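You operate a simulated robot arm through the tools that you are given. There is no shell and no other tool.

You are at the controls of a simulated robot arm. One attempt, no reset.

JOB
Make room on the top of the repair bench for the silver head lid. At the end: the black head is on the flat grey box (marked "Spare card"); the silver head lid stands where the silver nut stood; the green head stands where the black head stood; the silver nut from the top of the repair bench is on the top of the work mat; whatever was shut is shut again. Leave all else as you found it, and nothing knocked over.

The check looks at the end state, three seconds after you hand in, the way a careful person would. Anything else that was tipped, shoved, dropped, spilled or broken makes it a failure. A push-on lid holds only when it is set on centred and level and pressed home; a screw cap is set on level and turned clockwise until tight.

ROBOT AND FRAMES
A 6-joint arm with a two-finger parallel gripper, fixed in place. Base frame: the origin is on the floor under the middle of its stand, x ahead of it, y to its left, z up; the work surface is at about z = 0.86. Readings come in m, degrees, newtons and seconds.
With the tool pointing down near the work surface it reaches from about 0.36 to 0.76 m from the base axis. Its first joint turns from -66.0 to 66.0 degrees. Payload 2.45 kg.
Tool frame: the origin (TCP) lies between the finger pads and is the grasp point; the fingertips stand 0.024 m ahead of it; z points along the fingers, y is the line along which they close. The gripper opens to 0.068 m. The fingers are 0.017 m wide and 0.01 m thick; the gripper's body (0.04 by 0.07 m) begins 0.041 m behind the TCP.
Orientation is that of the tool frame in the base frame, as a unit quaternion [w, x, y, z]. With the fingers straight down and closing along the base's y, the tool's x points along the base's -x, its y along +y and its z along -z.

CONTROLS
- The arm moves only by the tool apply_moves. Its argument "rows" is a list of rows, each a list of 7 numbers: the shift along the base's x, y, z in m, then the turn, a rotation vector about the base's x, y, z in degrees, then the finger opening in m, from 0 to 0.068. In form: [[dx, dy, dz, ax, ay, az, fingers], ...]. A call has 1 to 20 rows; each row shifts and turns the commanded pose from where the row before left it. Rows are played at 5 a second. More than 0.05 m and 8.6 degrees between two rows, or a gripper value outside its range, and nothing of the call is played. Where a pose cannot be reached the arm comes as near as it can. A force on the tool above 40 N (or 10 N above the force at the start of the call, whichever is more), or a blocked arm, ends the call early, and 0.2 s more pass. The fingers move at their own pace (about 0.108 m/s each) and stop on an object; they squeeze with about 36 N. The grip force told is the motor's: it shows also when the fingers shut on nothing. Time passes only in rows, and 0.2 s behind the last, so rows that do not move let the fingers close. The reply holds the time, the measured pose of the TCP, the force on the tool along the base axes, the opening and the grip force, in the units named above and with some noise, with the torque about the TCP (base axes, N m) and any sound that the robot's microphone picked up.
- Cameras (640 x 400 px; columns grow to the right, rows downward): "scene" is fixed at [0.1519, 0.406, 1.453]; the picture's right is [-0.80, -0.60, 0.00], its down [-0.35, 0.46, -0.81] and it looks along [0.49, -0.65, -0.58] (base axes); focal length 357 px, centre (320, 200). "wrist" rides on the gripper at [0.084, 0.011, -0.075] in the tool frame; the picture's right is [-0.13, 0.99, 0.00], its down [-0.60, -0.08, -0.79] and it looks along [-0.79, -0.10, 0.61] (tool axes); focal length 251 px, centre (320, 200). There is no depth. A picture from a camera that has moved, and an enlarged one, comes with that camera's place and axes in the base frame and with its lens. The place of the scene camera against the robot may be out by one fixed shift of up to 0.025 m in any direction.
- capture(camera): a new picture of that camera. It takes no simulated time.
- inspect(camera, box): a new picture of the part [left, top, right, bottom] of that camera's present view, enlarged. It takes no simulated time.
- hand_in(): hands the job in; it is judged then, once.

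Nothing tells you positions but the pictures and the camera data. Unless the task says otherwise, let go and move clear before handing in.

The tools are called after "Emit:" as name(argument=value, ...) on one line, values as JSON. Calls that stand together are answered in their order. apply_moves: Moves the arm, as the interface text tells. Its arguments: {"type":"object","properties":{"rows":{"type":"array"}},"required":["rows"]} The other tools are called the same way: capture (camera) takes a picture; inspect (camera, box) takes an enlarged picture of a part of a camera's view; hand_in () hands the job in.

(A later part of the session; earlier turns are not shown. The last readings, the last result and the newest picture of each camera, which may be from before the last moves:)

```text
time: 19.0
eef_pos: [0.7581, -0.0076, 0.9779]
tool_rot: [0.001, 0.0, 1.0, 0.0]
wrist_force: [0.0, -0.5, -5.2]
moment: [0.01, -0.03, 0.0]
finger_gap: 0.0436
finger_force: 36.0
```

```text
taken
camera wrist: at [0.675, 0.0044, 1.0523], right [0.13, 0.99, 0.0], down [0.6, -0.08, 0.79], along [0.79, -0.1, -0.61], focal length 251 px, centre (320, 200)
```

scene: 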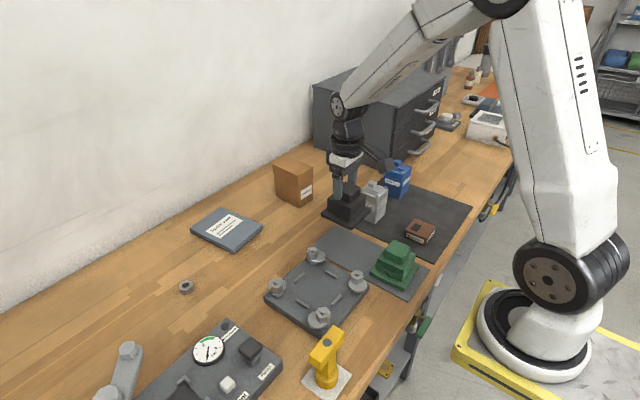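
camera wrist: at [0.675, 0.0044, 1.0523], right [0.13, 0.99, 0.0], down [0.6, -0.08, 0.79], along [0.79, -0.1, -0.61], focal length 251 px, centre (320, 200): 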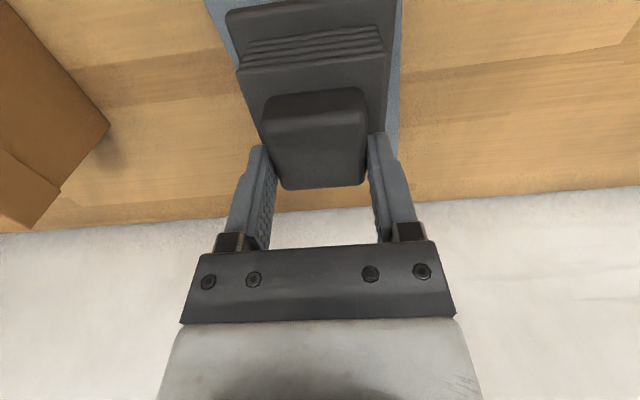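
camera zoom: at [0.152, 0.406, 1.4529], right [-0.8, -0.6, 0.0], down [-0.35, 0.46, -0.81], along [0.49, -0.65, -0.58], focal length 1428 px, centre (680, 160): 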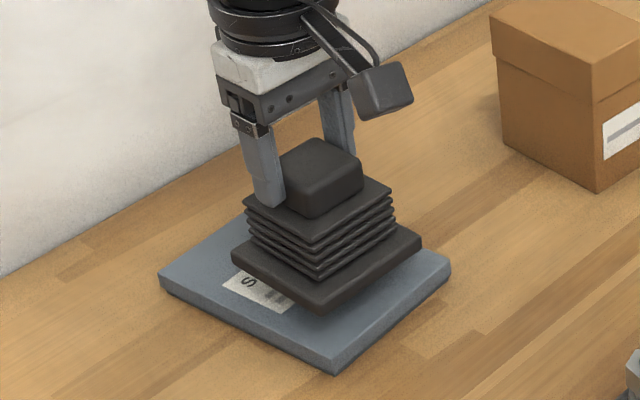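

Alignment is good, with the head's footprint inside the card. I'm now easing down in small steps while watching for contact.

Emit:
apply_moves(rows=[[0, 0, -0.004, 0, 0, 0, 0.035], [0, 0, -0.004, 0, 0, 0, 0.035], [0, 0, -0.004, 0, 0, 0, 0.035], [0, 0, -0.004, 0, 0, 0, 0.035], [0, 0, 0, 0, 0, 0, 0.035]])

```text
time: 20.2
eef_pos: [0.7589, -0.0053, 0.9624]
tool_rot: [-0.001, 0.0, 1.0, 0.0]
wrist_force: [-0.4, -0.7, -5.2]
moment: [-0.01, -0.03, -0.01]
finger_gap: 0.0438
finger_force: 36.0
```

Emit:
apply_moves(rows=[[0, 0, -0.0025, 0, 0, 0, 0.035], [0, 0, -0.002, 0, 0, 0, 0.035], [0, 0, 0, 0, 0, 0, 0.035]])

```text
time: 21.0
eef_pos: [0.7582, -0.0052, 0.9584]
tool_rot: [0.002, 0.0, 1.0, 0.0]
wrist_force: [-1.4, 0.7, -0.4]
moment: [-0.01, 0.25, -0.08]
finger_gap: 0.0437
finger_force: 35.7
```

Emit:
apply_moves(rows=[[0, 0, -0.001, 0, 0, 0, 0.035], [0, 0, 0, 0, 0, 0, 0.035]])

Emit:
inspect(camera="scene", box=[170, 160, 290, 260])

```text
time: 21.6
eef_pos: [0.7582, -0.0059, 0.9586]
tool_rot: [0.002, 0.0, 1.0, 0.0]
wrist_force: [1.6, 0.4, 9.2]
moment: [0.07, 0.52, -0.04]
finger_gap: 0.0437
finger_force: 35.8
```

```text
4.00 times, centred on (230, 210) of scene
camera zoom: at [0.1517, 0.4061, 1.453], right [-0.8, -0.6, 0.0], down [-0.35, 0.46, -0.81], along [0.49, -0.65, -0.58], focal length 1428 px, centre (680, 160)
```

zoom: 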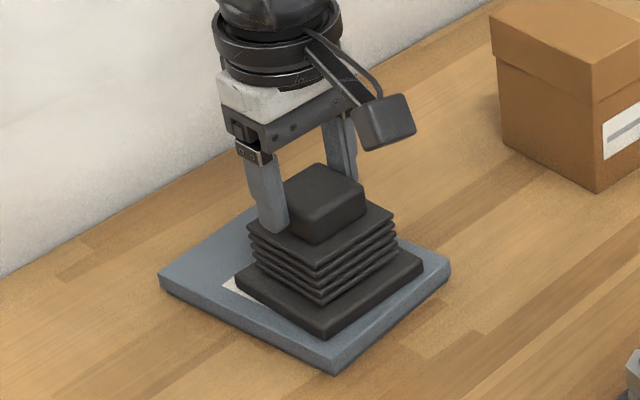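

The head is seated on the card with firm contact. I'm releasing and rising straight up.

Emit:
apply_moves(rows=[[0, 0, 0.0005, 0, 0, 0, 0.05], [0, 0, 0, 0, 0, 0, 0.066], [0, 0, 0, 0, 0, 0, 0.066], [0, 0, 0.01, 0, 0, 0, 0.066], [0, 0, 0.02, 0, 0, 0, 0.066], [0, 0, 0.03, 0, 0, 0, 0.066], [0, 0, 0.03, 0, 0, 0, 0.066]])

Emit:
inspect(camera="scene", box=[170, 160, 290, 260])

```text
time: 23.2
eef_pos: [0.7569, -0.0047, 1.0488]
tool_rot: [0.0, -0.001, 1.0, 0.001]
wrist_force: [-0.2, 0.3, 0.1]
moment: [-0.02, 0.03, -0.01]
finger_gap: 0.0659
finger_force: 0.0
```

```text
4.00 times, centred on (230, 210) of scene
camera zoom: at [0.1518, 0.406, 1.453], right [-0.8, -0.6, 0.0], down [-0.35, 0.46, -0.81], along [0.49, -0.65, -0.58], focal length 1428 px, centre (680, 160)
```

zoom: 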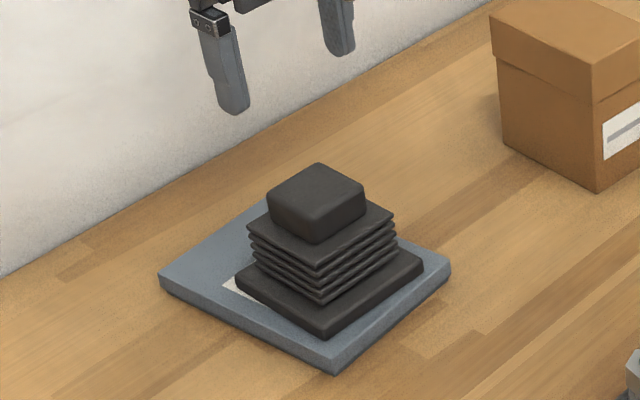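

The black head is done. Next is the nut: I'm moving above it and turning the gripper 22.5° so the pads meet a pair of flats.

Emit:
apply_moves(rows=[[-0.012, 0.03, 0, 0, 0, 4.5, 0.068], [-0.012, 0.0375, -0.01, 0, 0, 4.5, 0.068], [-0.012, 0.0375, -0.02, 0, 0, 4.5, 0.068], [-0.012, 0.0375, -0.03, 0, 0, 4.5, 0.068], [-0.012, 0.0365, -0.03, 0, 0, 4.5, 0.068], [0, 0, 0, 0, 0, 0, 0.068]])

Emit:
capture(camera="wrist")

Emit:
inspect(camera="scene", box=[140, 220, 260, 310])

```text
time: 24.6
eef_pos: [0.6941, 0.1734, 0.9563]
tool_rot: [0.0, -0.195, 0.981, 0.0]
wrist_force: [-0.3, -0.4, -0.1]
moment: [-0.03, -0.01, 0.0]
finger_gap: 0.068
finger_force: 0.0
```

```text
taken
camera wrist: at [0.614, 0.1516, 1.0322], right [-0.26, 0.97, 0.0], down [0.59, 0.16, 0.79], along [0.77, 0.21, -0.61], focal length 251 px, centre (320, 200)
```

wrist: 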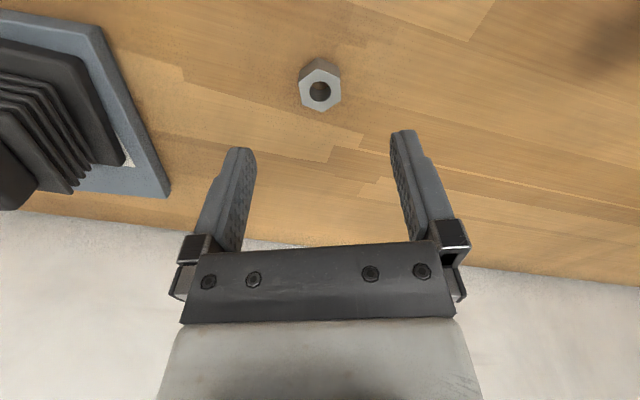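

```text
4.44 times, centred on (200, 265) of scene
camera zoom: at [0.1518, 0.4061, 1.453], right [-0.8, -0.6, 0.0], down [-0.35, 0.46, -0.81], along [0.49, -0.65, -0.58], focal length 1587 px, centre (853, -89)
```

zoom: 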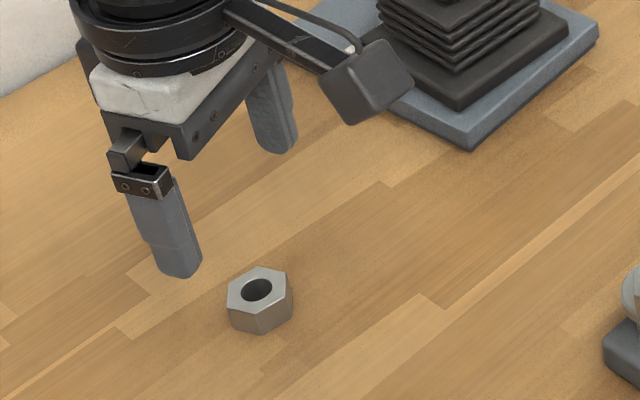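

Emit:
inspect(camera="wrist", box=[270, 40, 370, 130])

```text
4.44 times, centred on (320, 85) of wrist
camera zoom: at [0.614, 0.1516, 1.0322], right [-0.26, 0.97, 0.0], down [0.59, 0.16, 0.79], along [0.77, 0.21, -0.61], focal length 1118 px, centre (320, 711)
```

zoom: 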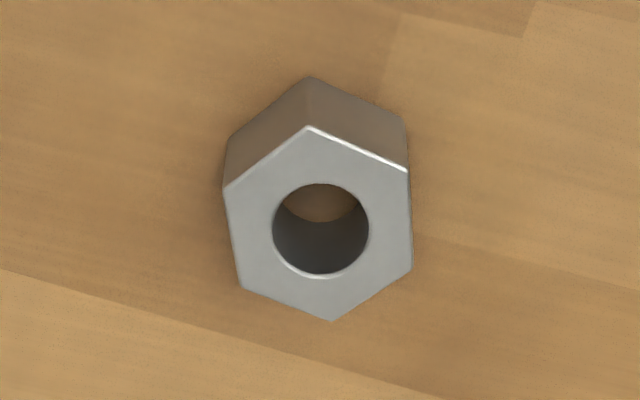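

The nut centre comes out the same again, at (0.697, 0.174), with flats about 26 mm apart and aligned with the pads. I'm descending beside it.

Emit:
apply_moves(rows=[[0.0015, 0.0003, -0.015, 0, 0, 0, 0.06], [0.0015, 0.0003, -0.02, 0, 0, 0, 0.06], [0, 0, -0.015, 0, 0, 0, 0.06], [0, 0, -0.01, 0, 0, 0, 0.06], [0, 0, -0.005, 0, 0, 0, 0.06], [0, 0, 0, 0, 0, 0, 0.06]])

Emit:
capture(camera="wrist")

Emit:
inspect(camera="scene", box=[150, 240, 240, 310])

```text
time: 26.0
eef_pos: [0.7012, 0.1753, 0.8927]
tool_rot: [0.0, -0.195, 0.981, 0.0]
wrist_force: [0.8, -0.8, 0.2]
moment: [0.01, 0.03, 0.02]
finger_gap: 0.0599
finger_force: 0.1
```

```text
taken
camera wrist: at [0.6198, 0.1527, 0.968], right [-0.26, 0.97, 0.0], down [0.59, 0.16, 0.79], along [0.77, 0.21, -0.61], focal length 251 px, centre (320, 200)
```

wrist: 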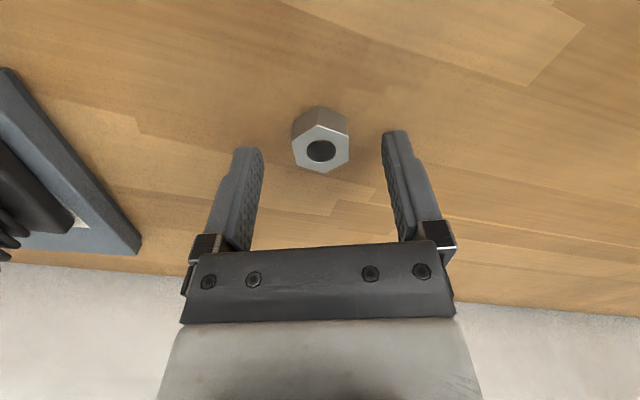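

```text
5.71 times, centred on (195, 275) of scene
camera zoom: at [0.1519, 0.406, 1.453], right [-0.8, -0.6, 0.0], down [-0.35, 0.46, -0.81], along [0.49, -0.65, -0.58], focal length 2040 px, centre (1034, -229)
```

zoom: 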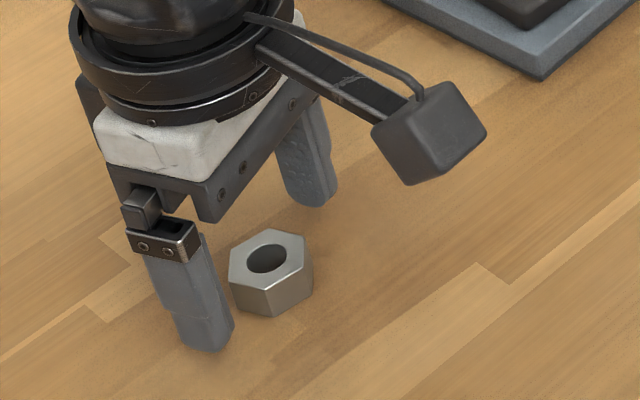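

Emit:
apply_moves(rows=[[-0.004, -0.0015, -0.001, 0, 0, 0, 0.06], [0, 0, -0.002, 0, 0, 0, 0.06], [0, 0, 0, 0, 0, 0, 0.06]])

Emit:
capture(camera="wrist")

```text
time: 26.8
eef_pos: [0.6963, 0.1731, 0.8893]
tool_rot: [0.0, -0.195, 0.981, 0.0]
wrist_force: [0.0, -0.4, 0.5]
moment: [0.01, 0.0, -0.01]
finger_gap: 0.0598
finger_force: 0.1
```

```text
taken
camera wrist: at [0.6152, 0.1505, 0.9644], right [-0.26, 0.97, 0.0], down [0.59, 0.16, 0.79], along [0.77, 0.21, -0.61], focal length 251 px, centre (320, 200)
```

wrist: 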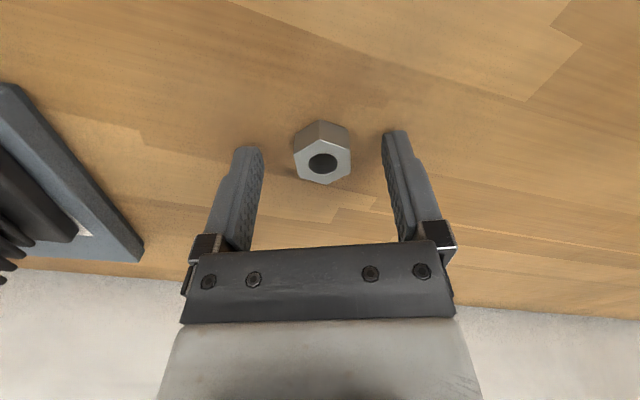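

The nut is centred between the fingers. Closing on the flats.

Emit:
apply_moves(rows=[[0, 0, 0, 0, 0, 0, 0.045], [0, 0, 0, 0, 0, 0, 0.03], [0, 0, 0, 0, 0, 0, 0.018], [0, 0, 0, 0, 0, 0, 0.018], [0, 0, 0, 0, 0, 0, 0.018]])

Emit:
capture(camera="wrist")

```text
time: 28.0
eef_pos: [0.6968, 0.1731, 0.8897]
tool_rot: [0.0, -0.195, 0.981, 0.0]
wrist_force: [0.1, -0.3, 0.4]
moment: [0.0, -0.02, -0.01]
finger_gap: 0.026
finger_force: 36.0
```

```text
taken
camera wrist: at [0.6152, 0.1505, 0.9644], right [-0.26, 0.97, 0.0], down [0.59, 0.16, 0.79], along [0.77, 0.21, -0.61], focal length 251 px, centre (320, 200)
```

wrist: 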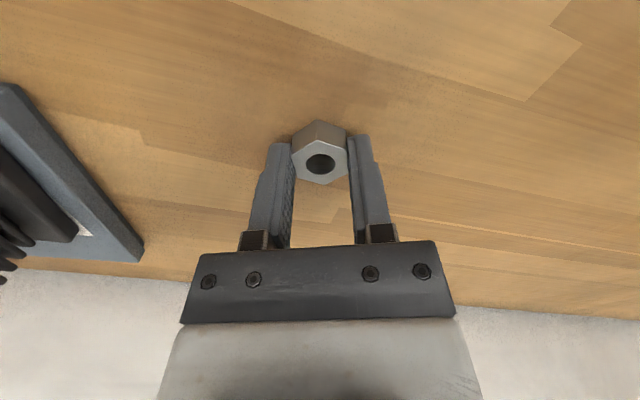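

The nut is gripped at 26 mm. I'm lifting it and heading for a free spot on the dark mat, near (0.435, -0.385).

Emit:
apply_moves(rows=[[0, 0, 0.01, 0, 0, 0, 0.018], [0, 0, 0.025, 0, 0, 0, 0.018], [0, 0, 0.035, 0, 0, 0, 0.018], [0, 0, 0.04, 0, 0, 0, 0.018], [0, 0, 0.04, 0, 0, 0, 0.018], [0, 0, 0.02, 0, 0, 0, 0.018], [-0.01, -0.02, 0, 0, 0, -3, 0.018], [-0.0187, -0.04, 0, 0, 0, -5, 0.018], [-0.0187, -0.04, 0, 0, 0, -5, 0.018], [-0.0187, -0.04, 0, 0, 0, -5, 0.018], [-0.0187, -0.04, 0, 0, 0, -4.5, 0.018], [-0.0187, -0.04, 0, 0, 0, 0, 0.018], [-0.0187, -0.04, 0, 0, 0, 0, 0.018], [-0.0187, -0.04, 0, 0, 0, 0, 0.018]])

Emit:
capture(camera="scene")

```text
time: 31.0
eef_pos: [0.5591, -0.1287, 1.0578]
tool_rot: [0.001, 0.0, 1.0, 0.0]
wrist_force: [-0.7, -0.5, 0.1]
moment: [0.02, -0.02, -0.01]
finger_gap: 0.0259
finger_force: 36.3
```

```text
taken
```

scene: 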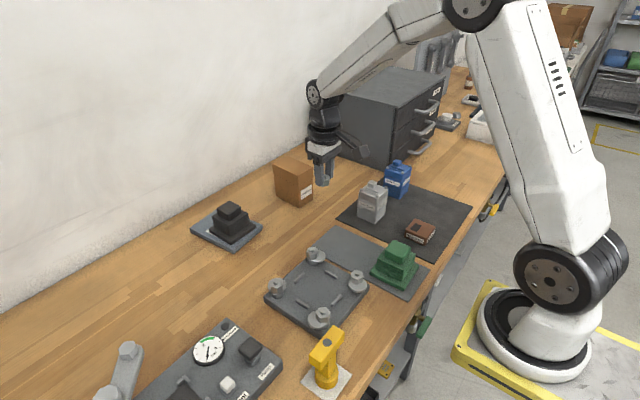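

Emit:
apply_moves(rows=[[-0.0177, -0.0366, 0, 0, 0, 0, 0.018], [-0.0177, -0.0366, 0, 0, 0, 0, 0.018], [-0.0177, -0.0366, 0, 0, 0, 0, 0.018], [-0.0177, -0.0366, 0, 0, 0, 0, 0.018], [-0.0177, -0.0366, 0, 0, 0, 0, 0.018], [-0.0177, -0.0366, 0, 0, 0, 0, 0.018], [-0.0177, -0.0366, 0, 0, 0, 0, 0.018], [0, 0, 0, 0, 0, 0, 0.018]])

Emit:
capture(camera="wrist")

Emit:
inspect(camera="scene", box=[330, 120, 490, 270])

```text
time: 32.8
eef_pos: [0.4311, -0.3809, 1.0579]
tool_rot: [0.0, 0.0, 1.0, 0.0]
wrist_force: [0.0, -0.5, 0.3]
moment: [0.05, 0.04, 0.01]
finger_gap: 0.0258
finger_force: 35.1
```

```text
taken
camera wrist: at [0.3485, -0.3703, 1.1333], right [0.13, 0.99, 0.0], down [0.6, -0.08, 0.79], along [0.79, -0.1, -0.61], focal length 251 px, centre (320, 200)
```

wrist: 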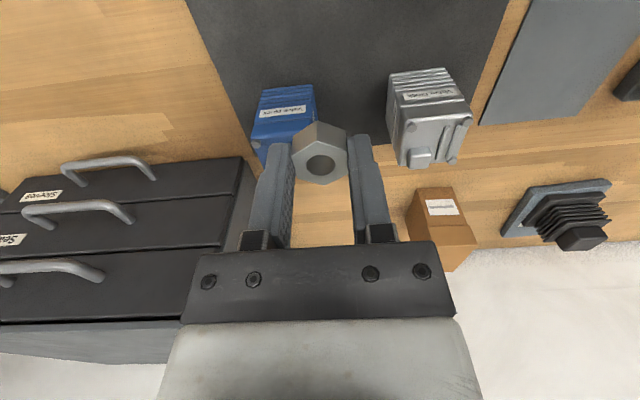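

```text
2.67 times, centred on (410, 195) of scene
camera zoom: at [0.1519, 0.406, 1.453], right [-0.8, -0.6, 0.0], down [-0.35, 0.46, -0.81], along [0.49, -0.65, -0.58], focal length 952 px, centre (80, 213)
```

zoom: 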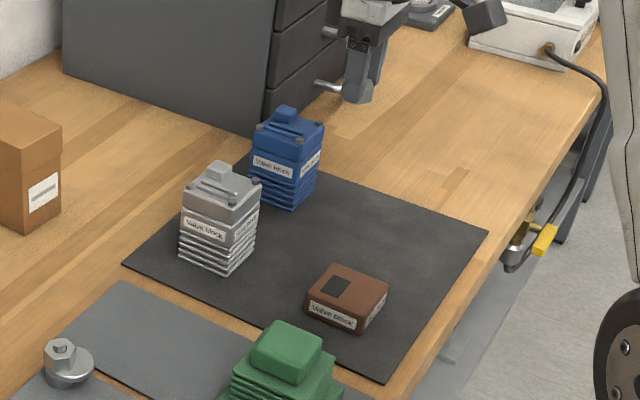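

The nut is over open mat with clear margins to the blue, silver and brown blocks. I'm descending.

Emit:
apply_moves(rows=[[0, 0, -0.02, 0, 0, 0, 0.018], [0, 0, -0.03, 0, 0, 0, 0.018], [0, 0, -0.035, 0, 0, 0, 0.018], [0, 0, -0.03, 0, 0, 0, 0.018], [0, 0, -0.02, 0, 0, 0, 0.018], [0, 0, -0.015, 0, 0, 0, 0.018], [0, 0, -0.006, 0, 0, 0, 0.018], [0, 0, 0, 0, 0, 0, 0.018]])

Emit:
inspect(camera="scene", box=[370, 150, 450, 220])

```text
time: 34.6
eef_pos: [0.4325, -0.3831, 0.9035]
tool_rot: [0.0, 0.0, 1.0, 0.0]
wrist_force: [0.3, 0.1, 0.1]
moment: [0.02, 0.01, -0.01]
finger_gap: 0.0259
finger_force: 36.2
```

```text
5.71 times, centred on (410, 185) of scene
camera zoom: at [0.1519, 0.406, 1.453], right [-0.8, -0.6, 0.0], down [-0.35, 0.46, -0.81], along [0.49, -0.65, -0.58], focal length 2040 px, centre (-194, 286)
```

zoom: 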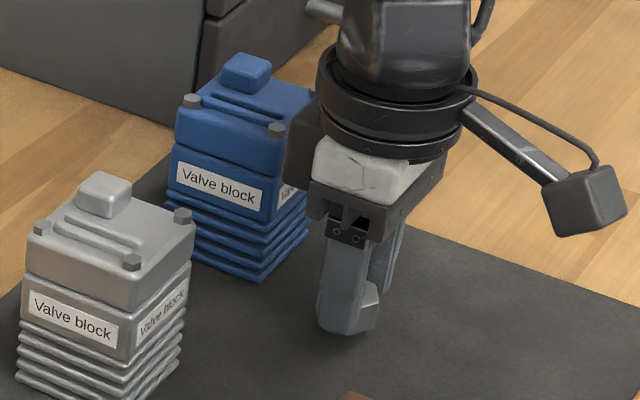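

The gripper's rear housing looks close to the blue block. To be safe I'll back up, shift 35 mm toward the base, and then set the nut down.

Emit:
apply_moves(rows=[[0, 0, 0.02, 0, 0, 0, 0.018], [0, 0, 0.03, 0, 0, 0, 0.018], [-0.015, 0, 0.01, 0, 0, 0, 0.018], [-0.02, 0, 0, 0, 0, 0, 0.018], [0, 0, 0, 0, 0, 0, 0.018]])

Emit:
inspect(camera="scene", box=[350, 150, 450, 240])

Emit:
capture(camera="wrist")

```text
time: 35.8
eef_pos: [0.3955, -0.3825, 0.9641]
tool_rot: [0.0, 0.0, 1.0, -0.001]
wrist_force: [1.0, 0.8, -0.4]
moment: [0.02, 0.02, 0.03]
finger_gap: 0.0258
finger_force: 35.8
```

```text
4.44 times, centred on (400, 195) of scene
camera zoom: at [0.1519, 0.406, 1.453], right [-0.8, -0.6, 0.0], down [-0.35, 0.46, -0.81], along [0.49, -0.65, -0.58], focal length 1587 px, centre (-36, 222)
```

zoom: 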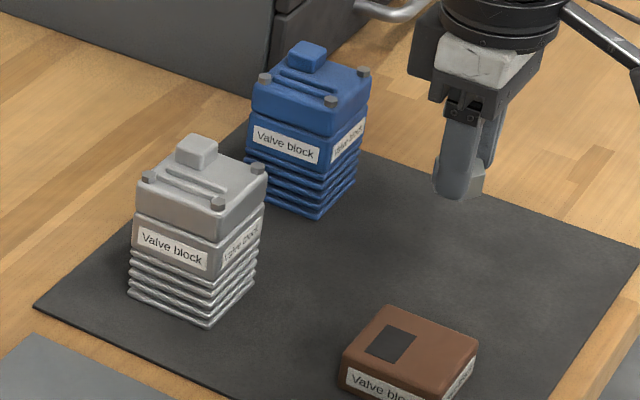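

```text
taken
camera wrist: at [0.3123, -0.3721, 1.0388], right [0.13, 0.99, 0.0], down [0.6, -0.08, 0.79], along [0.79, -0.1, -0.61], focal length 251 px, centre (320, 200)
```

wrist: 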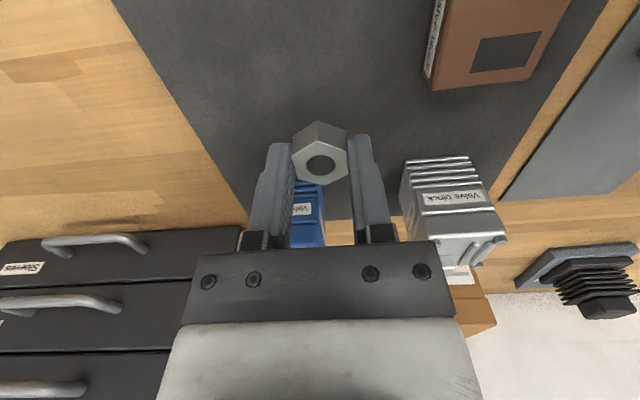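

Emit:
inspect(camera="scene", box=[340, 150, 440, 230])

```text
5.00 times, centred on (390, 190) of scene
camera zoom: at [0.1519, 0.406, 1.453], right [-0.8, -0.6, 0.0], down [-0.35, 0.46, -0.81], along [0.49, -0.65, -0.58], focal length 1785 px, centre (-30, 250)
```

zoom: 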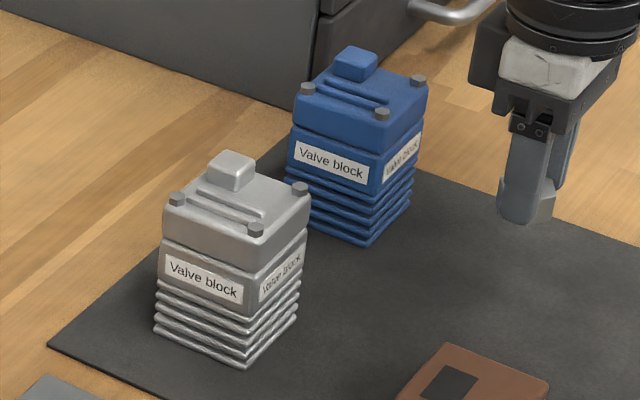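

Blue and silver haven't moved, since this view matches the earlier one exactly. I'm lowering the nut here.

Emit:
apply_moves(rows=[[0, 0, -0.015, 0, 0, 0, 0.018], [0, 0, -0.02, 0, 0, 0, 0.018], [0, 0, -0.018, 0, 0, 0, 0.018], [0, 0, -0.01, 0, 0, 0, 0.018], [0, 0, -0.003, 0, 0, 0, 0.018], [0, 0, -0.002, 0, 0, 0, 0.018], [0, 0, 0, 0, 0, 0, 0.018]])

Emit:
inspect(camera="scene", box=[390, 160, 470, 230])

```text
time: 37.4
eef_pos: [0.3972, -0.3835, 0.8956]
tool_rot: [-0.001, 0.0, 1.0, 0.0]
wrist_force: [0.9, 0.8, -0.3]
moment: [-0.01, 0.0, -0.02]
finger_gap: 0.0261
finger_force: 35.9
```

```text
5.71 times, centred on (430, 195) of scene
camera zoom: at [0.1519, 0.406, 1.453], right [-0.8, -0.6, 0.0], down [-0.35, 0.46, -0.81], along [0.49, -0.65, -0.58], focal length 2040 px, centre (-309, 229)
```

zoom: 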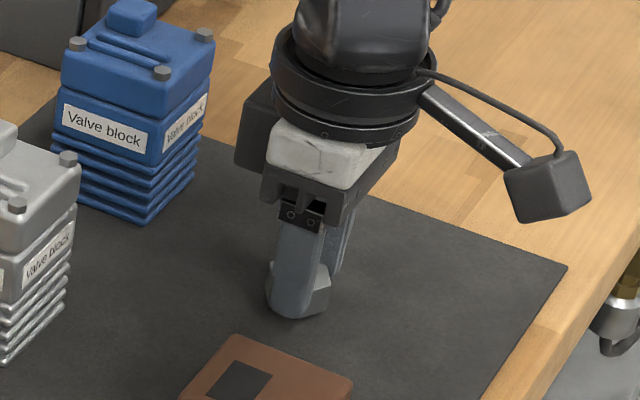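

Emit:
apply_moves(rows=[[0, 0, -0.0015, 0, 0, 0, 0.018], [0, 0, -0.0015, 0, 0, 0, 0.018], [0, 0, 0, 0, 0, 0, 0.018]])

```text
time: 38.2
eef_pos: [0.3968, -0.3834, 0.8937]
tool_rot: [0.0, 0.0, 1.0, 0.0]
wrist_force: [0.2, -0.2, -0.4]
moment: [-0.01, 0.01, -0.02]
finger_gap: 0.0261
finger_force: 36.4
```

Emit:
apply_moves(rows=[[0, 0, -0.0015, 0, 0, 0, 0.018], [0, 0, 0, 0, 0, 0, 0.018]])

```text
time: 38.8
eef_pos: [0.3983, -0.384, 0.8911]
tool_rot: [0.001, 0.0, 1.0, 0.0]
wrist_force: [-3.8, 3.3, 8.7]
moment: [0.02, 0.1, 0.02]
finger_gap: 0.0255
finger_force: 36.4
```

There's contact, so the nut is sitting on the mat. Releasing and rising.

Emit:
apply_moves(rows=[[0, 0, 0.001, 0, 0, 0, 0.03], [0, 0, 0, 0, 0, 0, 0.05], [0, 0, 0, 0, 0, 0, 0.05], [0, 0, 0.015, 0, 0, 0, 0.05], [0, 0, 0.03, 0, 0, 0, 0.05], [0, 0, 0.04, 0, 0, 0, 0.05], [0, 0, 0.04, 0, 0, 0, 0.068], [0, 0, 0.02, 0, 0, 0, 0.068]])

Emit:
capture(camera="wrist")

Emit:
inspect(camera="scene", box=[340, 150, 480, 260])

```text
time: 40.6
eef_pos: [0.3982, -0.3822, 1.0369]
tool_rot: [-0.001, 0.001, 1.0, -0.001]
wrist_force: [0.4, -0.2, -0.2]
moment: [-0.02, -0.01, 0.01]
finger_gap: 0.0678
finger_force: 0.1
```

```text
taken
camera wrist: at [0.3143, -0.3715, 1.1124], right [0.13, 0.99, 0.0], down [0.6, -0.08, 0.79], along [0.79, -0.1, -0.61], focal length 251 px, centre (320, 200)
```

wrist: 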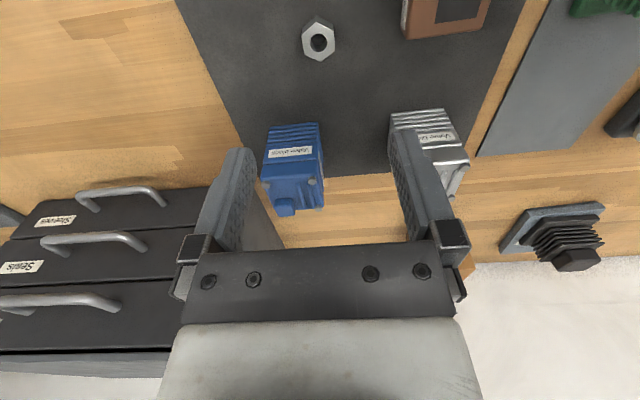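

```text
3.64 times, centred on (410, 205) of scene
camera zoom: at [0.1518, 0.4061, 1.453], right [-0.8, -0.6, 0.0], down [-0.35, 0.46, -0.81], along [0.49, -0.65, -0.58], focal length 1298 px, centre (-7, 182)
```

zoom: 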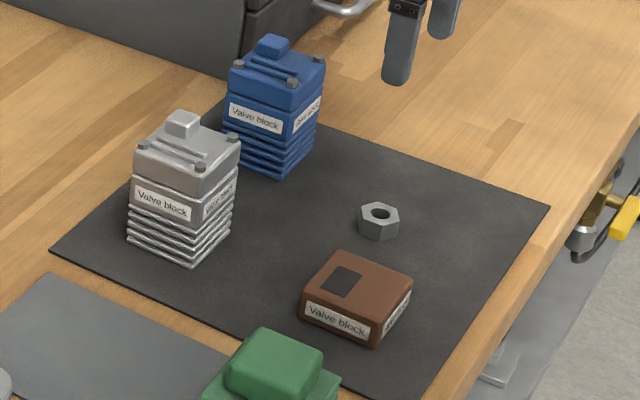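

The nut stands on the work mat with everything else undisturbed. Now for the green head, I'm moving above its knob.

Emit:
apply_moves(rows=[[-0.004, 0.03, 0, 0, 0, 0, 0.068], [-0.004, 0.036, 0, 0, 0, 0, 0.068], [-0.004, 0.036, 0, 0, 0, 0, 0.068], [-0.004, 0.036, 0, 0, 0, 0, 0.068], [-0.004, 0.036, 0, 0, 0, 0, 0.068], [-0.004, 0.036, 0, 0, 0, 0, 0.068], [-0.002, 0.035, 0, 0, 0, 0, 0.068], [0, 0, 0, 0, 0, 0, 0.068]])

Emit:
capture(camera="wrist")

Emit:
inspect(camera="scene", box=[320, 210, 440, 300])

```text
time: 42.4
eef_pos: [0.3707, -0.1405, 1.0356]
tool_rot: [0.0, 0.0, 1.0, 0.0]
wrist_force: [-0.4, -0.3, -0.7]
moment: [-0.01, -0.01, -0.04]
finger_gap: 0.0679
finger_force: 0.1
```

```text
taken
camera wrist: at [0.2873, -0.1306, 1.1108], right [0.13, 0.99, 0.0], down [0.6, -0.08, 0.79], along [0.79, -0.1, -0.61], focal length 251 px, centre (320, 200)
```

wrist: 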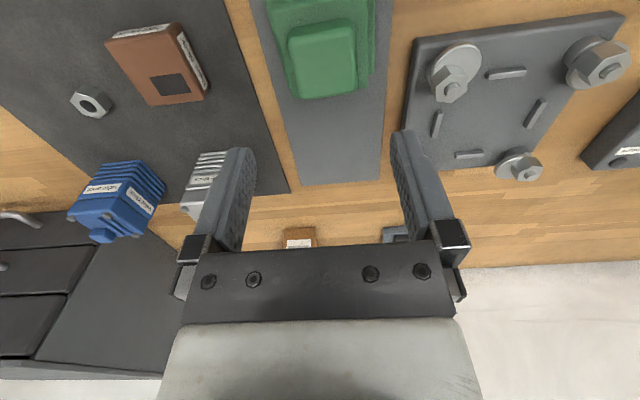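

```text
4.44 times, centred on (380, 255) of scene
camera zoom: at [0.1518, 0.4061, 1.453], right [-0.8, -0.6, 0.0], down [-0.35, 0.46, -0.81], along [0.49, -0.65, -0.58], focal length 1587 px, centre (53, -44)
```

zoom: 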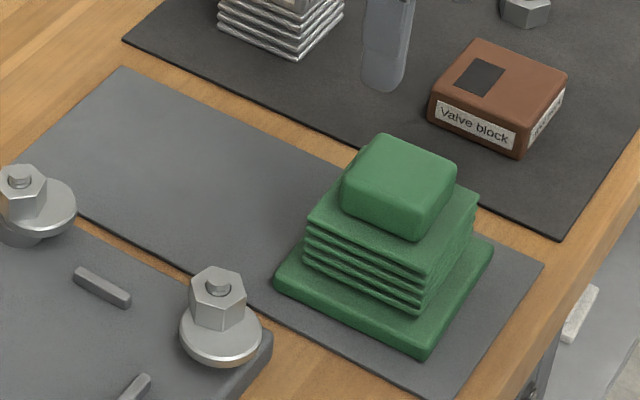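

The green knob centre is about (0.367, -0.139), which is 0.136 m nearer in x than the black head was. I'm descending to the height that gripped the black knob.

Emit:
apply_moves(rows=[[0.002, 0.001, -0.02, 0, 0, 0, 0.068], [0, 0, -0.025, 0, 0, 0, 0.068], [0, 0, -0.02, 0, 0, 0, 0.068], [0, 0, -0.015, 0, 0, 0, 0.068], [0, 0, -0.008, 0, 0, 0, 0.068], [0, 0, -0.004, 0, 0, 0, 0.068], [0, 0, 0, 0, 0, 0, 0.068]])

Emit:
capture(camera="wrist")

Emit:
inspect(camera="scene", box=[340, 200, 460, 300])

```text
time: 44.0
eef_pos: [0.3728, -0.139, 0.9453]
tool_rot: [0.0, 0.0, 1.0, 0.0]
wrist_force: [0.6, 0.5, 0.4]
moment: [0.0, -0.01, -0.02]
finger_gap: 0.0684
finger_force: 0.1
```

```text
taken
camera wrist: at [0.2892, -0.128, 1.0199], right [0.13, 0.99, 0.0], down [0.6, -0.08, 0.79], along [0.79, -0.1, -0.61], focal length 251 px, centre (320, 200)
```

wrist: 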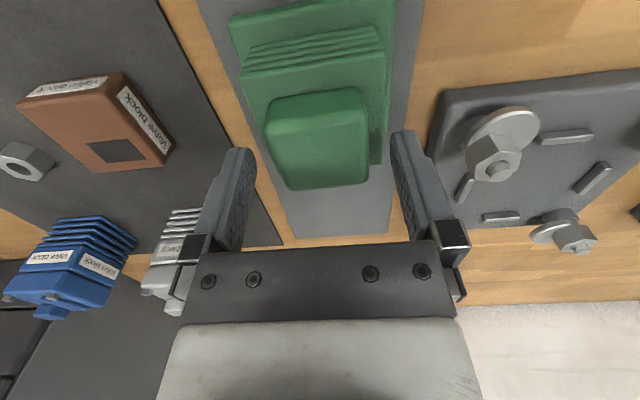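

```text
4.00 times, centred on (400, 250) of scene
camera zoom: at [0.1519, 0.406, 1.453], right [-0.8, -0.6, 0.0], down [-0.35, 0.46, -0.81], along [0.49, -0.65, -0.58], focal length 1428 px, centre (0, 0)
```

zoom: 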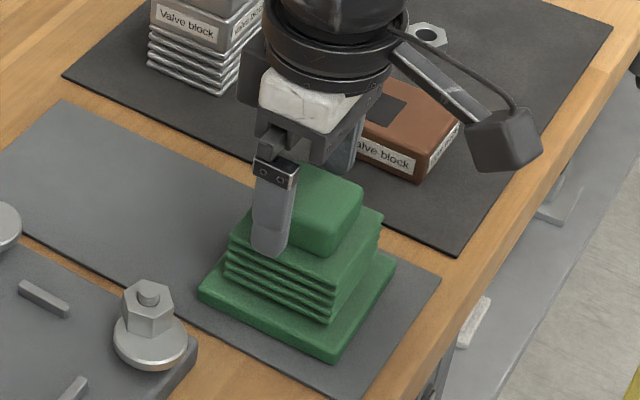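

This view matches the black head's grip geometry almost exactly. Closing on the green knob.

Emit:
apply_moves(rows=[[0, 0.001, -0.002, 0, 0, 0, 0.068], [0, 0, 0, 0, 0, 0, 0.05], [0, 0, 0, 0, 0, 0, 0.035], [0, 0, 0, 0, 0, 0, 0.035], [0, 0, 0, 0, 0, 0, 0.035]])

Emit:
capture(camera="wrist")

```text
time: 45.2
eef_pos: [0.3729, -0.1373, 0.9422]
tool_rot: [0.0, 0.0, 1.0, 0.0]
wrist_force: [0.2, -0.4, 0.1]
moment: [-0.04, 0.14, 0.07]
finger_gap: 0.0437
finger_force: 36.1
```

```text
taken
camera wrist: at [0.2892, -0.127, 1.0177], right [0.13, 0.99, 0.0], down [0.6, -0.08, 0.79], along [0.79, -0.1, -0.61], focal length 251 px, centre (320, 200)
```

wrist: 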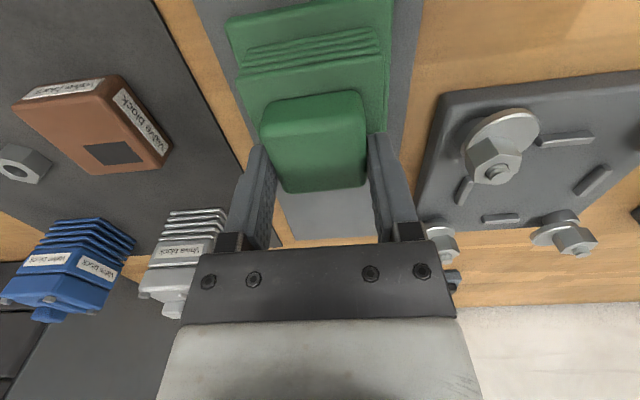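

Emit:
apply_moves(rows=[[0, 0, 0.005, 0, 0, 0, 0.035], [0, 0, 0.015, 0, 0, 0, 0.035], [0, 0, 0.02, 0, 0, 0, 0.035], [0, 0, 0.02, 0, 0, 0, 0.035], [0.02, 0, 0, 0, 0, 0, 0.035], [0.03, 0, 0, 0, 0, 0, 0.035], [0.035, 0, 0, 0, 0, 0, 0.035], [0.03, 0, 0, 0, 0, 0, 0.035], [0.02, 0, 0, 0, 0, 0, 0.035], [0, 0, 0, 0, 0, 0, 0.035], [0, 0, 0, 0, 0, 0, 0.035]])

Emit:
capture(camera="wrist")

Emit:
inspect(camera="scene", box=[320, 190, 440, 290])

```text
time: 47.6
eef_pos: [0.5083, -0.1368, 1.0035]
tool_rot: [0.0, 0.0, 1.0, -0.001]
wrist_force: [-1.0, -0.2, -5.7]
moment: [-0.04, 0.01, -0.05]
finger_gap: 0.0439
finger_force: 36.1
```

```text
taken
camera wrist: at [0.4253, -0.126, 1.0785], right [0.13, 0.99, 0.0], down [0.6, -0.08, 0.79], along [0.79, -0.1, -0.61], focal length 251 px, centre (320, 200)
```

wrist: 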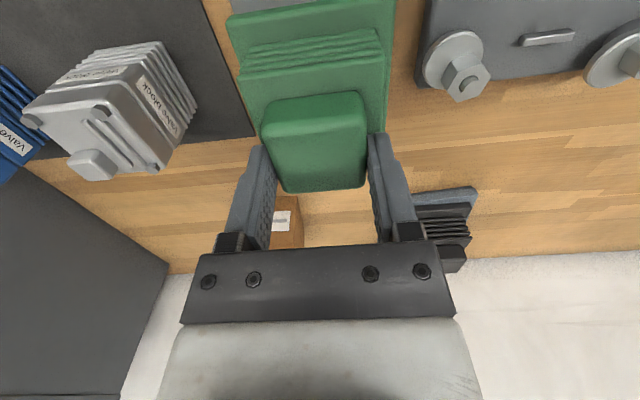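

```text
4.00 times, centred on (380, 240) of scene
camera zoom: at [0.152, 0.406, 1.453], right [-0.8, -0.6, 0.0], down [-0.35, 0.46, -0.81], along [0.49, -0.65, -0.58], focal length 1428 px, centre (80, 40)
```

zoom: 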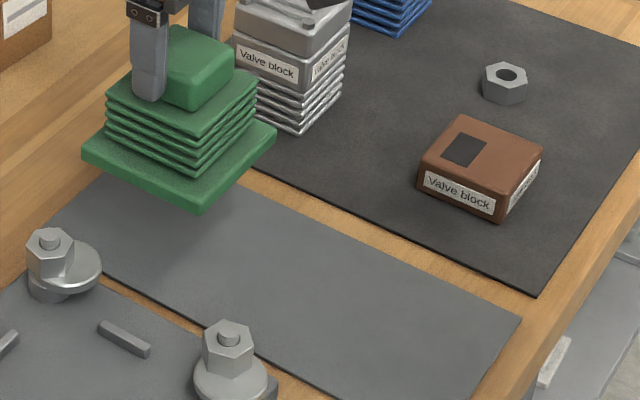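

Green is directly above the black head's old spot. Lowering in small steps.

Emit:
apply_moves(rows=[[-0.0005, 0, -0.015, 0, 0, 0, 0.035], [0, 0, -0.02, 0, 0, 0, 0.035], [0, 0, -0.012, 0, 0, 0, 0.035], [0, 0, -0.006, 0, 0, 0, 0.035], [0, 0, -0.003, 0, 0, 0, 0.035], [0, 0, -0.002, 0, 0, 0, 0.035], [0, 0, 0, 0, 0, 0, 0.035]])

```text
time: 49.2
eef_pos: [0.5084, -0.1363, 0.9451]
tool_rot: [0.0, 0.0, 1.0, -0.001]
wrist_force: [-0.4, -0.3, -5.3]
moment: [-0.03, -0.03, -0.01]
finger_gap: 0.0437
finger_force: 35.6
```

Emit:
apply_moves(rows=[[0, 0, -0.0015, 0, 0, 0, 0.035], [0, 0, -0.001, 0, 0, 0, 0.035], [0, 0, 0, 0, 0, 0, 0.035]])

```text
time: 50.0
eef_pos: [0.5077, -0.1361, 0.9429]
tool_rot: [0.001, 0.0, 1.0, 0.0]
wrist_force: [-0.4, -0.9, 5.0]
moment: [0.27, 0.46, 0.1]
finger_gap: 0.0436
finger_force: 35.7
```

Emit:
inspect(camera="scene", box=[320, 210, 440, 300])

Emit:
capture(camera="wrist")

```text
4.44 times, centred on (380, 255) of scene
camera zoom: at [0.1518, 0.406, 1.453], right [-0.8, -0.6, 0.0], down [-0.35, 0.46, -0.81], along [0.49, -0.65, -0.58], focal length 1587 px, centre (53, -44)
```

zoom: 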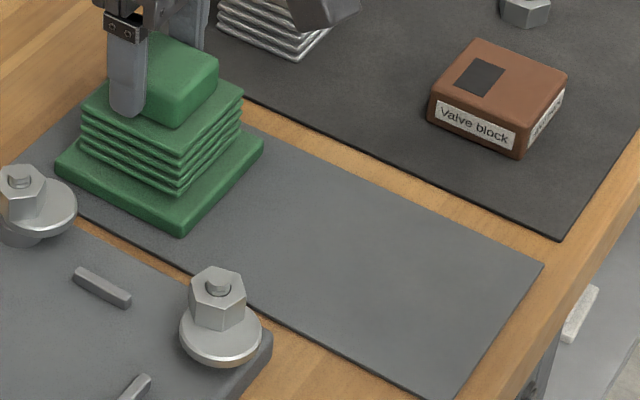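

```text
taken
camera wrist: at [0.4244, -0.1258, 1.0178], right [0.13, 0.99, 0.0], down [0.6, -0.08, 0.79], along [0.79, -0.1, -0.61], focal length 251 px, centre (320, 200)
```

wrist: 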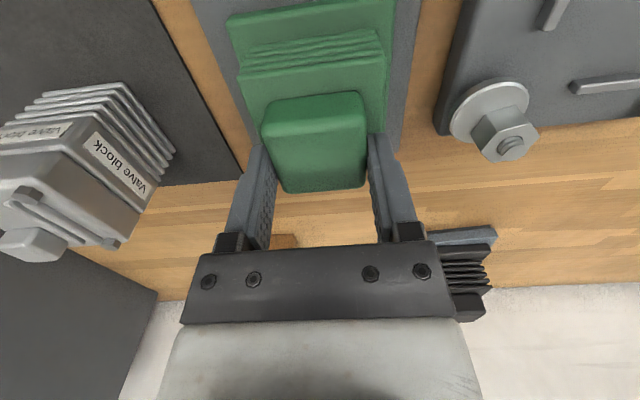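

Green's outline coincides with where the black head stood, to about 1–2 mm. Releasing and rising.

Emit:
apply_moves(rows=[[0, 0, 0.0005, 0, 0, 0, 0.05], [0, 0, 0, 0, 0, 0, 0.066], [0, 0, 0, 0, 0, 0, 0.066], [0, 0, 0.01, 0, 0, 0, 0.066], [0, 0, 0.02, 0, 0, 0, 0.068], [0, 0, 0.03, 0, 0, 0, 0.068], [0, 0, 0.03, 0, 0, 0, 0.068]])

Emit:
inspect(camera="scene", box=[320, 210, 440, 300])

```text
time: 51.6
eef_pos: [0.5074, -0.1369, 1.0305]
tool_rot: [0.0, 0.0, 1.0, 0.0]
wrist_force: [-0.4, 0.2, 0.3]
moment: [-0.02, -0.01, 0.0]
finger_gap: 0.0679
finger_force: 0.1
```

```text
4.44 times, centred on (380, 255) of scene
camera zoom: at [0.1518, 0.406, 1.453], right [-0.8, -0.6, 0.0], down [-0.35, 0.46, -0.81], along [0.49, -0.65, -0.58], focal length 1587 px, centre (53, -44)
```

zoom: 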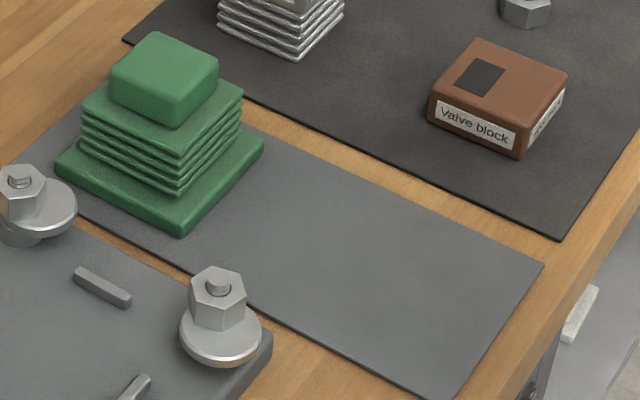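

Green is in place. Now the silver lid: I'm moving above the silver block and checking alignment.

Emit:
apply_moves(rows=[[0.001, -0.03, 0.01, 0, 0, 0, 0.068], [0.002, -0.04, 0, 0, 0, 0, 0.068], [0.002, -0.04, 0, 0, 0, 0, 0.068], [0.002, -0.038, 0, 0, 0, 0, 0.068], [0, 0, 0, 0, 0, 0, 0.068]])

Emit:
capture(camera="wrist")

Emit:
inspect(camera="wrist", box=[240, 0, 400, 110])

Emit:
inspect(camera="scene", box=[340, 170, 420, 230])

```text
time: 52.8
eef_pos: [0.5151, -0.2843, 1.0406]
tool_rot: [0.0, 0.0, 1.0, 0.0]
wrist_force: [-0.7, 0.0, -0.6]
moment: [0.0, 0.01, 0.01]
finger_gap: 0.068
finger_force: 0.0
```

```text
taken
camera wrist: at [0.4319, -0.275, 1.1161], right [0.13, 0.99, 0.0], down [0.6, -0.08, 0.79], along [0.79, -0.1, -0.61], focal length 251 px, centre (320, 200)
```

wrist: 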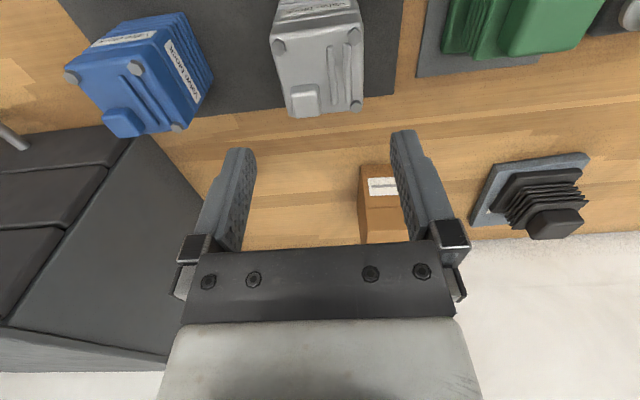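

```text
3.64 times, centred on (320, 55) of wrist
camera zoom: at [0.4319, -0.275, 1.1161], right [0.13, 0.99, 0.0], down [0.6, -0.08, 0.79], along [0.79, -0.1, -0.61], focal length 914 px, centre (320, 727)
```

zoom: 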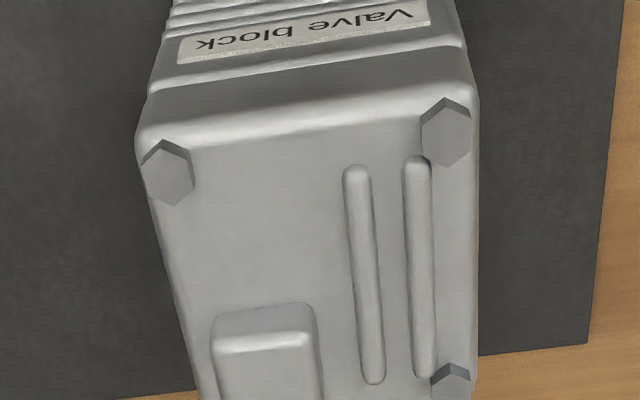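

```text
6.67 times, centred on (380, 200) of scene
camera zoom: at [0.1519, 0.406, 1.453], right [-0.8, -0.6, 0.0], down [-0.35, 0.46, -0.81], along [0.49, -0.65, -0.58], focal length 2380 px, centre (-80, 200)
```

zoom: 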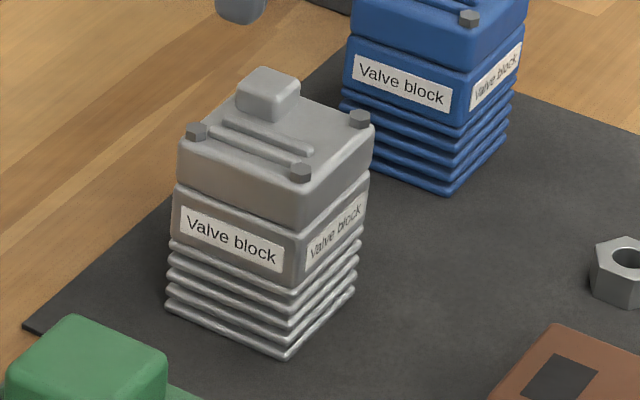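

The lid is about 55 mm square, centred at (0.515, -0.285) and square to the fingers, so alignment is good. I'm descending so the fingertips flank only the lid.

Emit:
apply_moves(rows=[[0, -0.0005, -0.02, 0, 0, 0, 0.068], [0, 0, -0.025, 0, 0, 0, 0.068], [0, 0, -0.015, 0, 0, 0, 0.068], [0, 0, -0.01, 0, 0, 0, 0.068], [0, 0, -0.006, 0, 0, 0, 0.068], [0, 0, 0, 0, 0, 0, 0.068]])

Emit:
capture(camera="wrist")

Emit:
inspect(camera="scene", box=[340, 160, 420, 230])

Emit:
inspect(camera="wrist", box=[220, 60, 420, 240])

```text
time: 54.2
eef_pos: [0.5155, -0.2844, 0.9672]
tool_rot: [0.0, 0.0, 1.0, 0.0]
wrist_force: [-0.5, 0.4, 0.0]
moment: [-0.02, -0.05, 0.01]
finger_gap: 0.068
finger_force: 0.1
```

```text
taken
camera wrist: at [0.4316, -0.2742, 1.042], right [0.13, 0.99, 0.0], down [0.6, -0.08, 0.79], along [0.79, -0.1, -0.61], focal length 251 px, centre (320, 200)
```

wrist: 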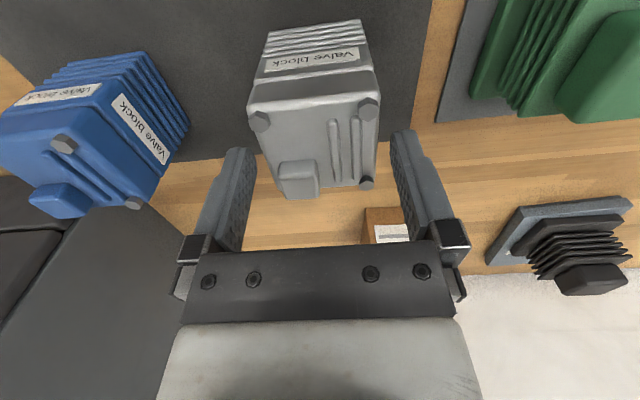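

```text
5.71 times, centred on (380, 195) of scene
camera zoom: at [0.1519, 0.406, 1.453], right [-0.8, -0.6, 0.0], down [-0.35, 0.46, -0.81], along [0.49, -0.65, -0.58], focal length 2040 px, centre (-23, 229)
```

zoom: 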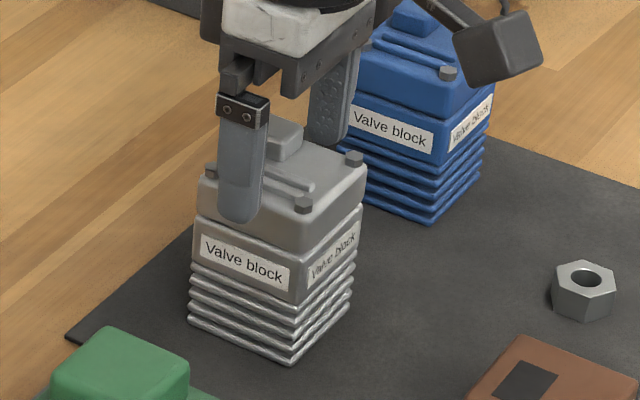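

```text
2.22 times, centred on (320, 150) of wrist
camera zoom: at [0.4316, -0.2742, 1.042], right [0.13, 0.99, 0.0], down [0.6, -0.08, 0.79], along [0.79, -0.1, -0.61], focal length 559 px, centre (320, 311)
```

zoom: 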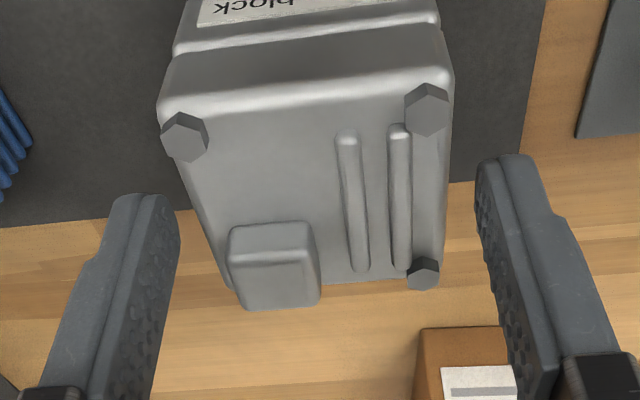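

Emit:
apply_moves(rows=[[0, -0.0005, -0.006, 0, 0, 0, 0.068], [0, 0, -0.005, 0, 0, 0, 0.068], [0, 0, 0, 0, 0, 0, 0.068]])

Emit:
inspect(camera="scene", box=[345, 175, 405, 225])

Emit:
inspect(camera="wrist", box=[220, 60, 420, 240])

```text
time: 55.0
eef_pos: [0.5146, -0.2857, 0.9555]
tool_rot: [0.0, 0.0, 1.0, 0.0]
wrist_force: [0.4, -0.2, 0.4]
moment: [-0.01, 0.0, 0.0]
finger_gap: 0.0681
finger_force: 0.1
```

```text
8.00 times, centred on (375, 200) of scene
camera zoom: at [0.1519, 0.406, 1.453], right [-0.8, -0.6, 0.0], down [-0.35, 0.46, -0.81], along [0.49, -0.65, -0.58], focal length 2856 px, centre (-120, 200)
```

zoom: 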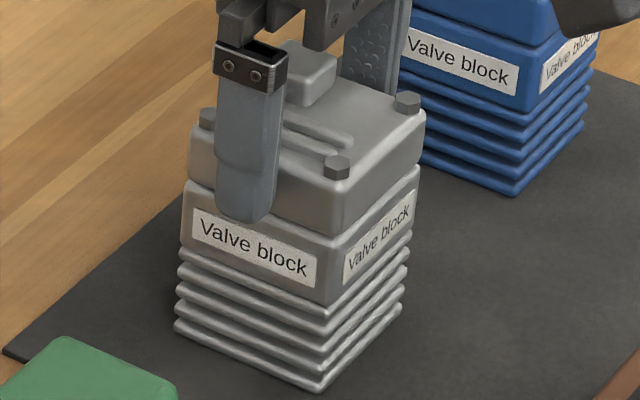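

```text
2.22 times, centred on (320, 150) of wrist
camera zoom: at [0.431, -0.274, 1.0307], right [0.13, 0.99, 0.0], down [0.6, -0.08, 0.79], along [0.79, -0.1, -0.61], focal length 559 px, centre (320, 311)
```

zoom: 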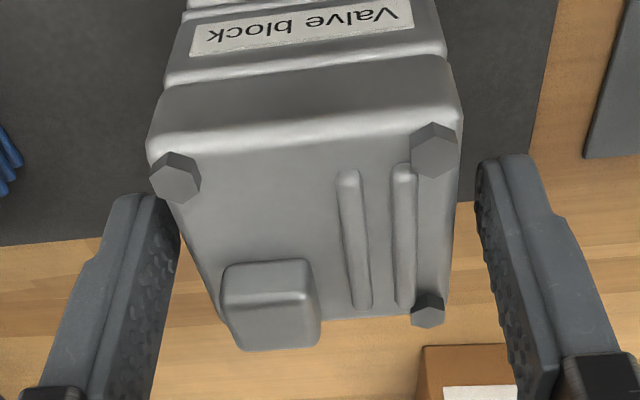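

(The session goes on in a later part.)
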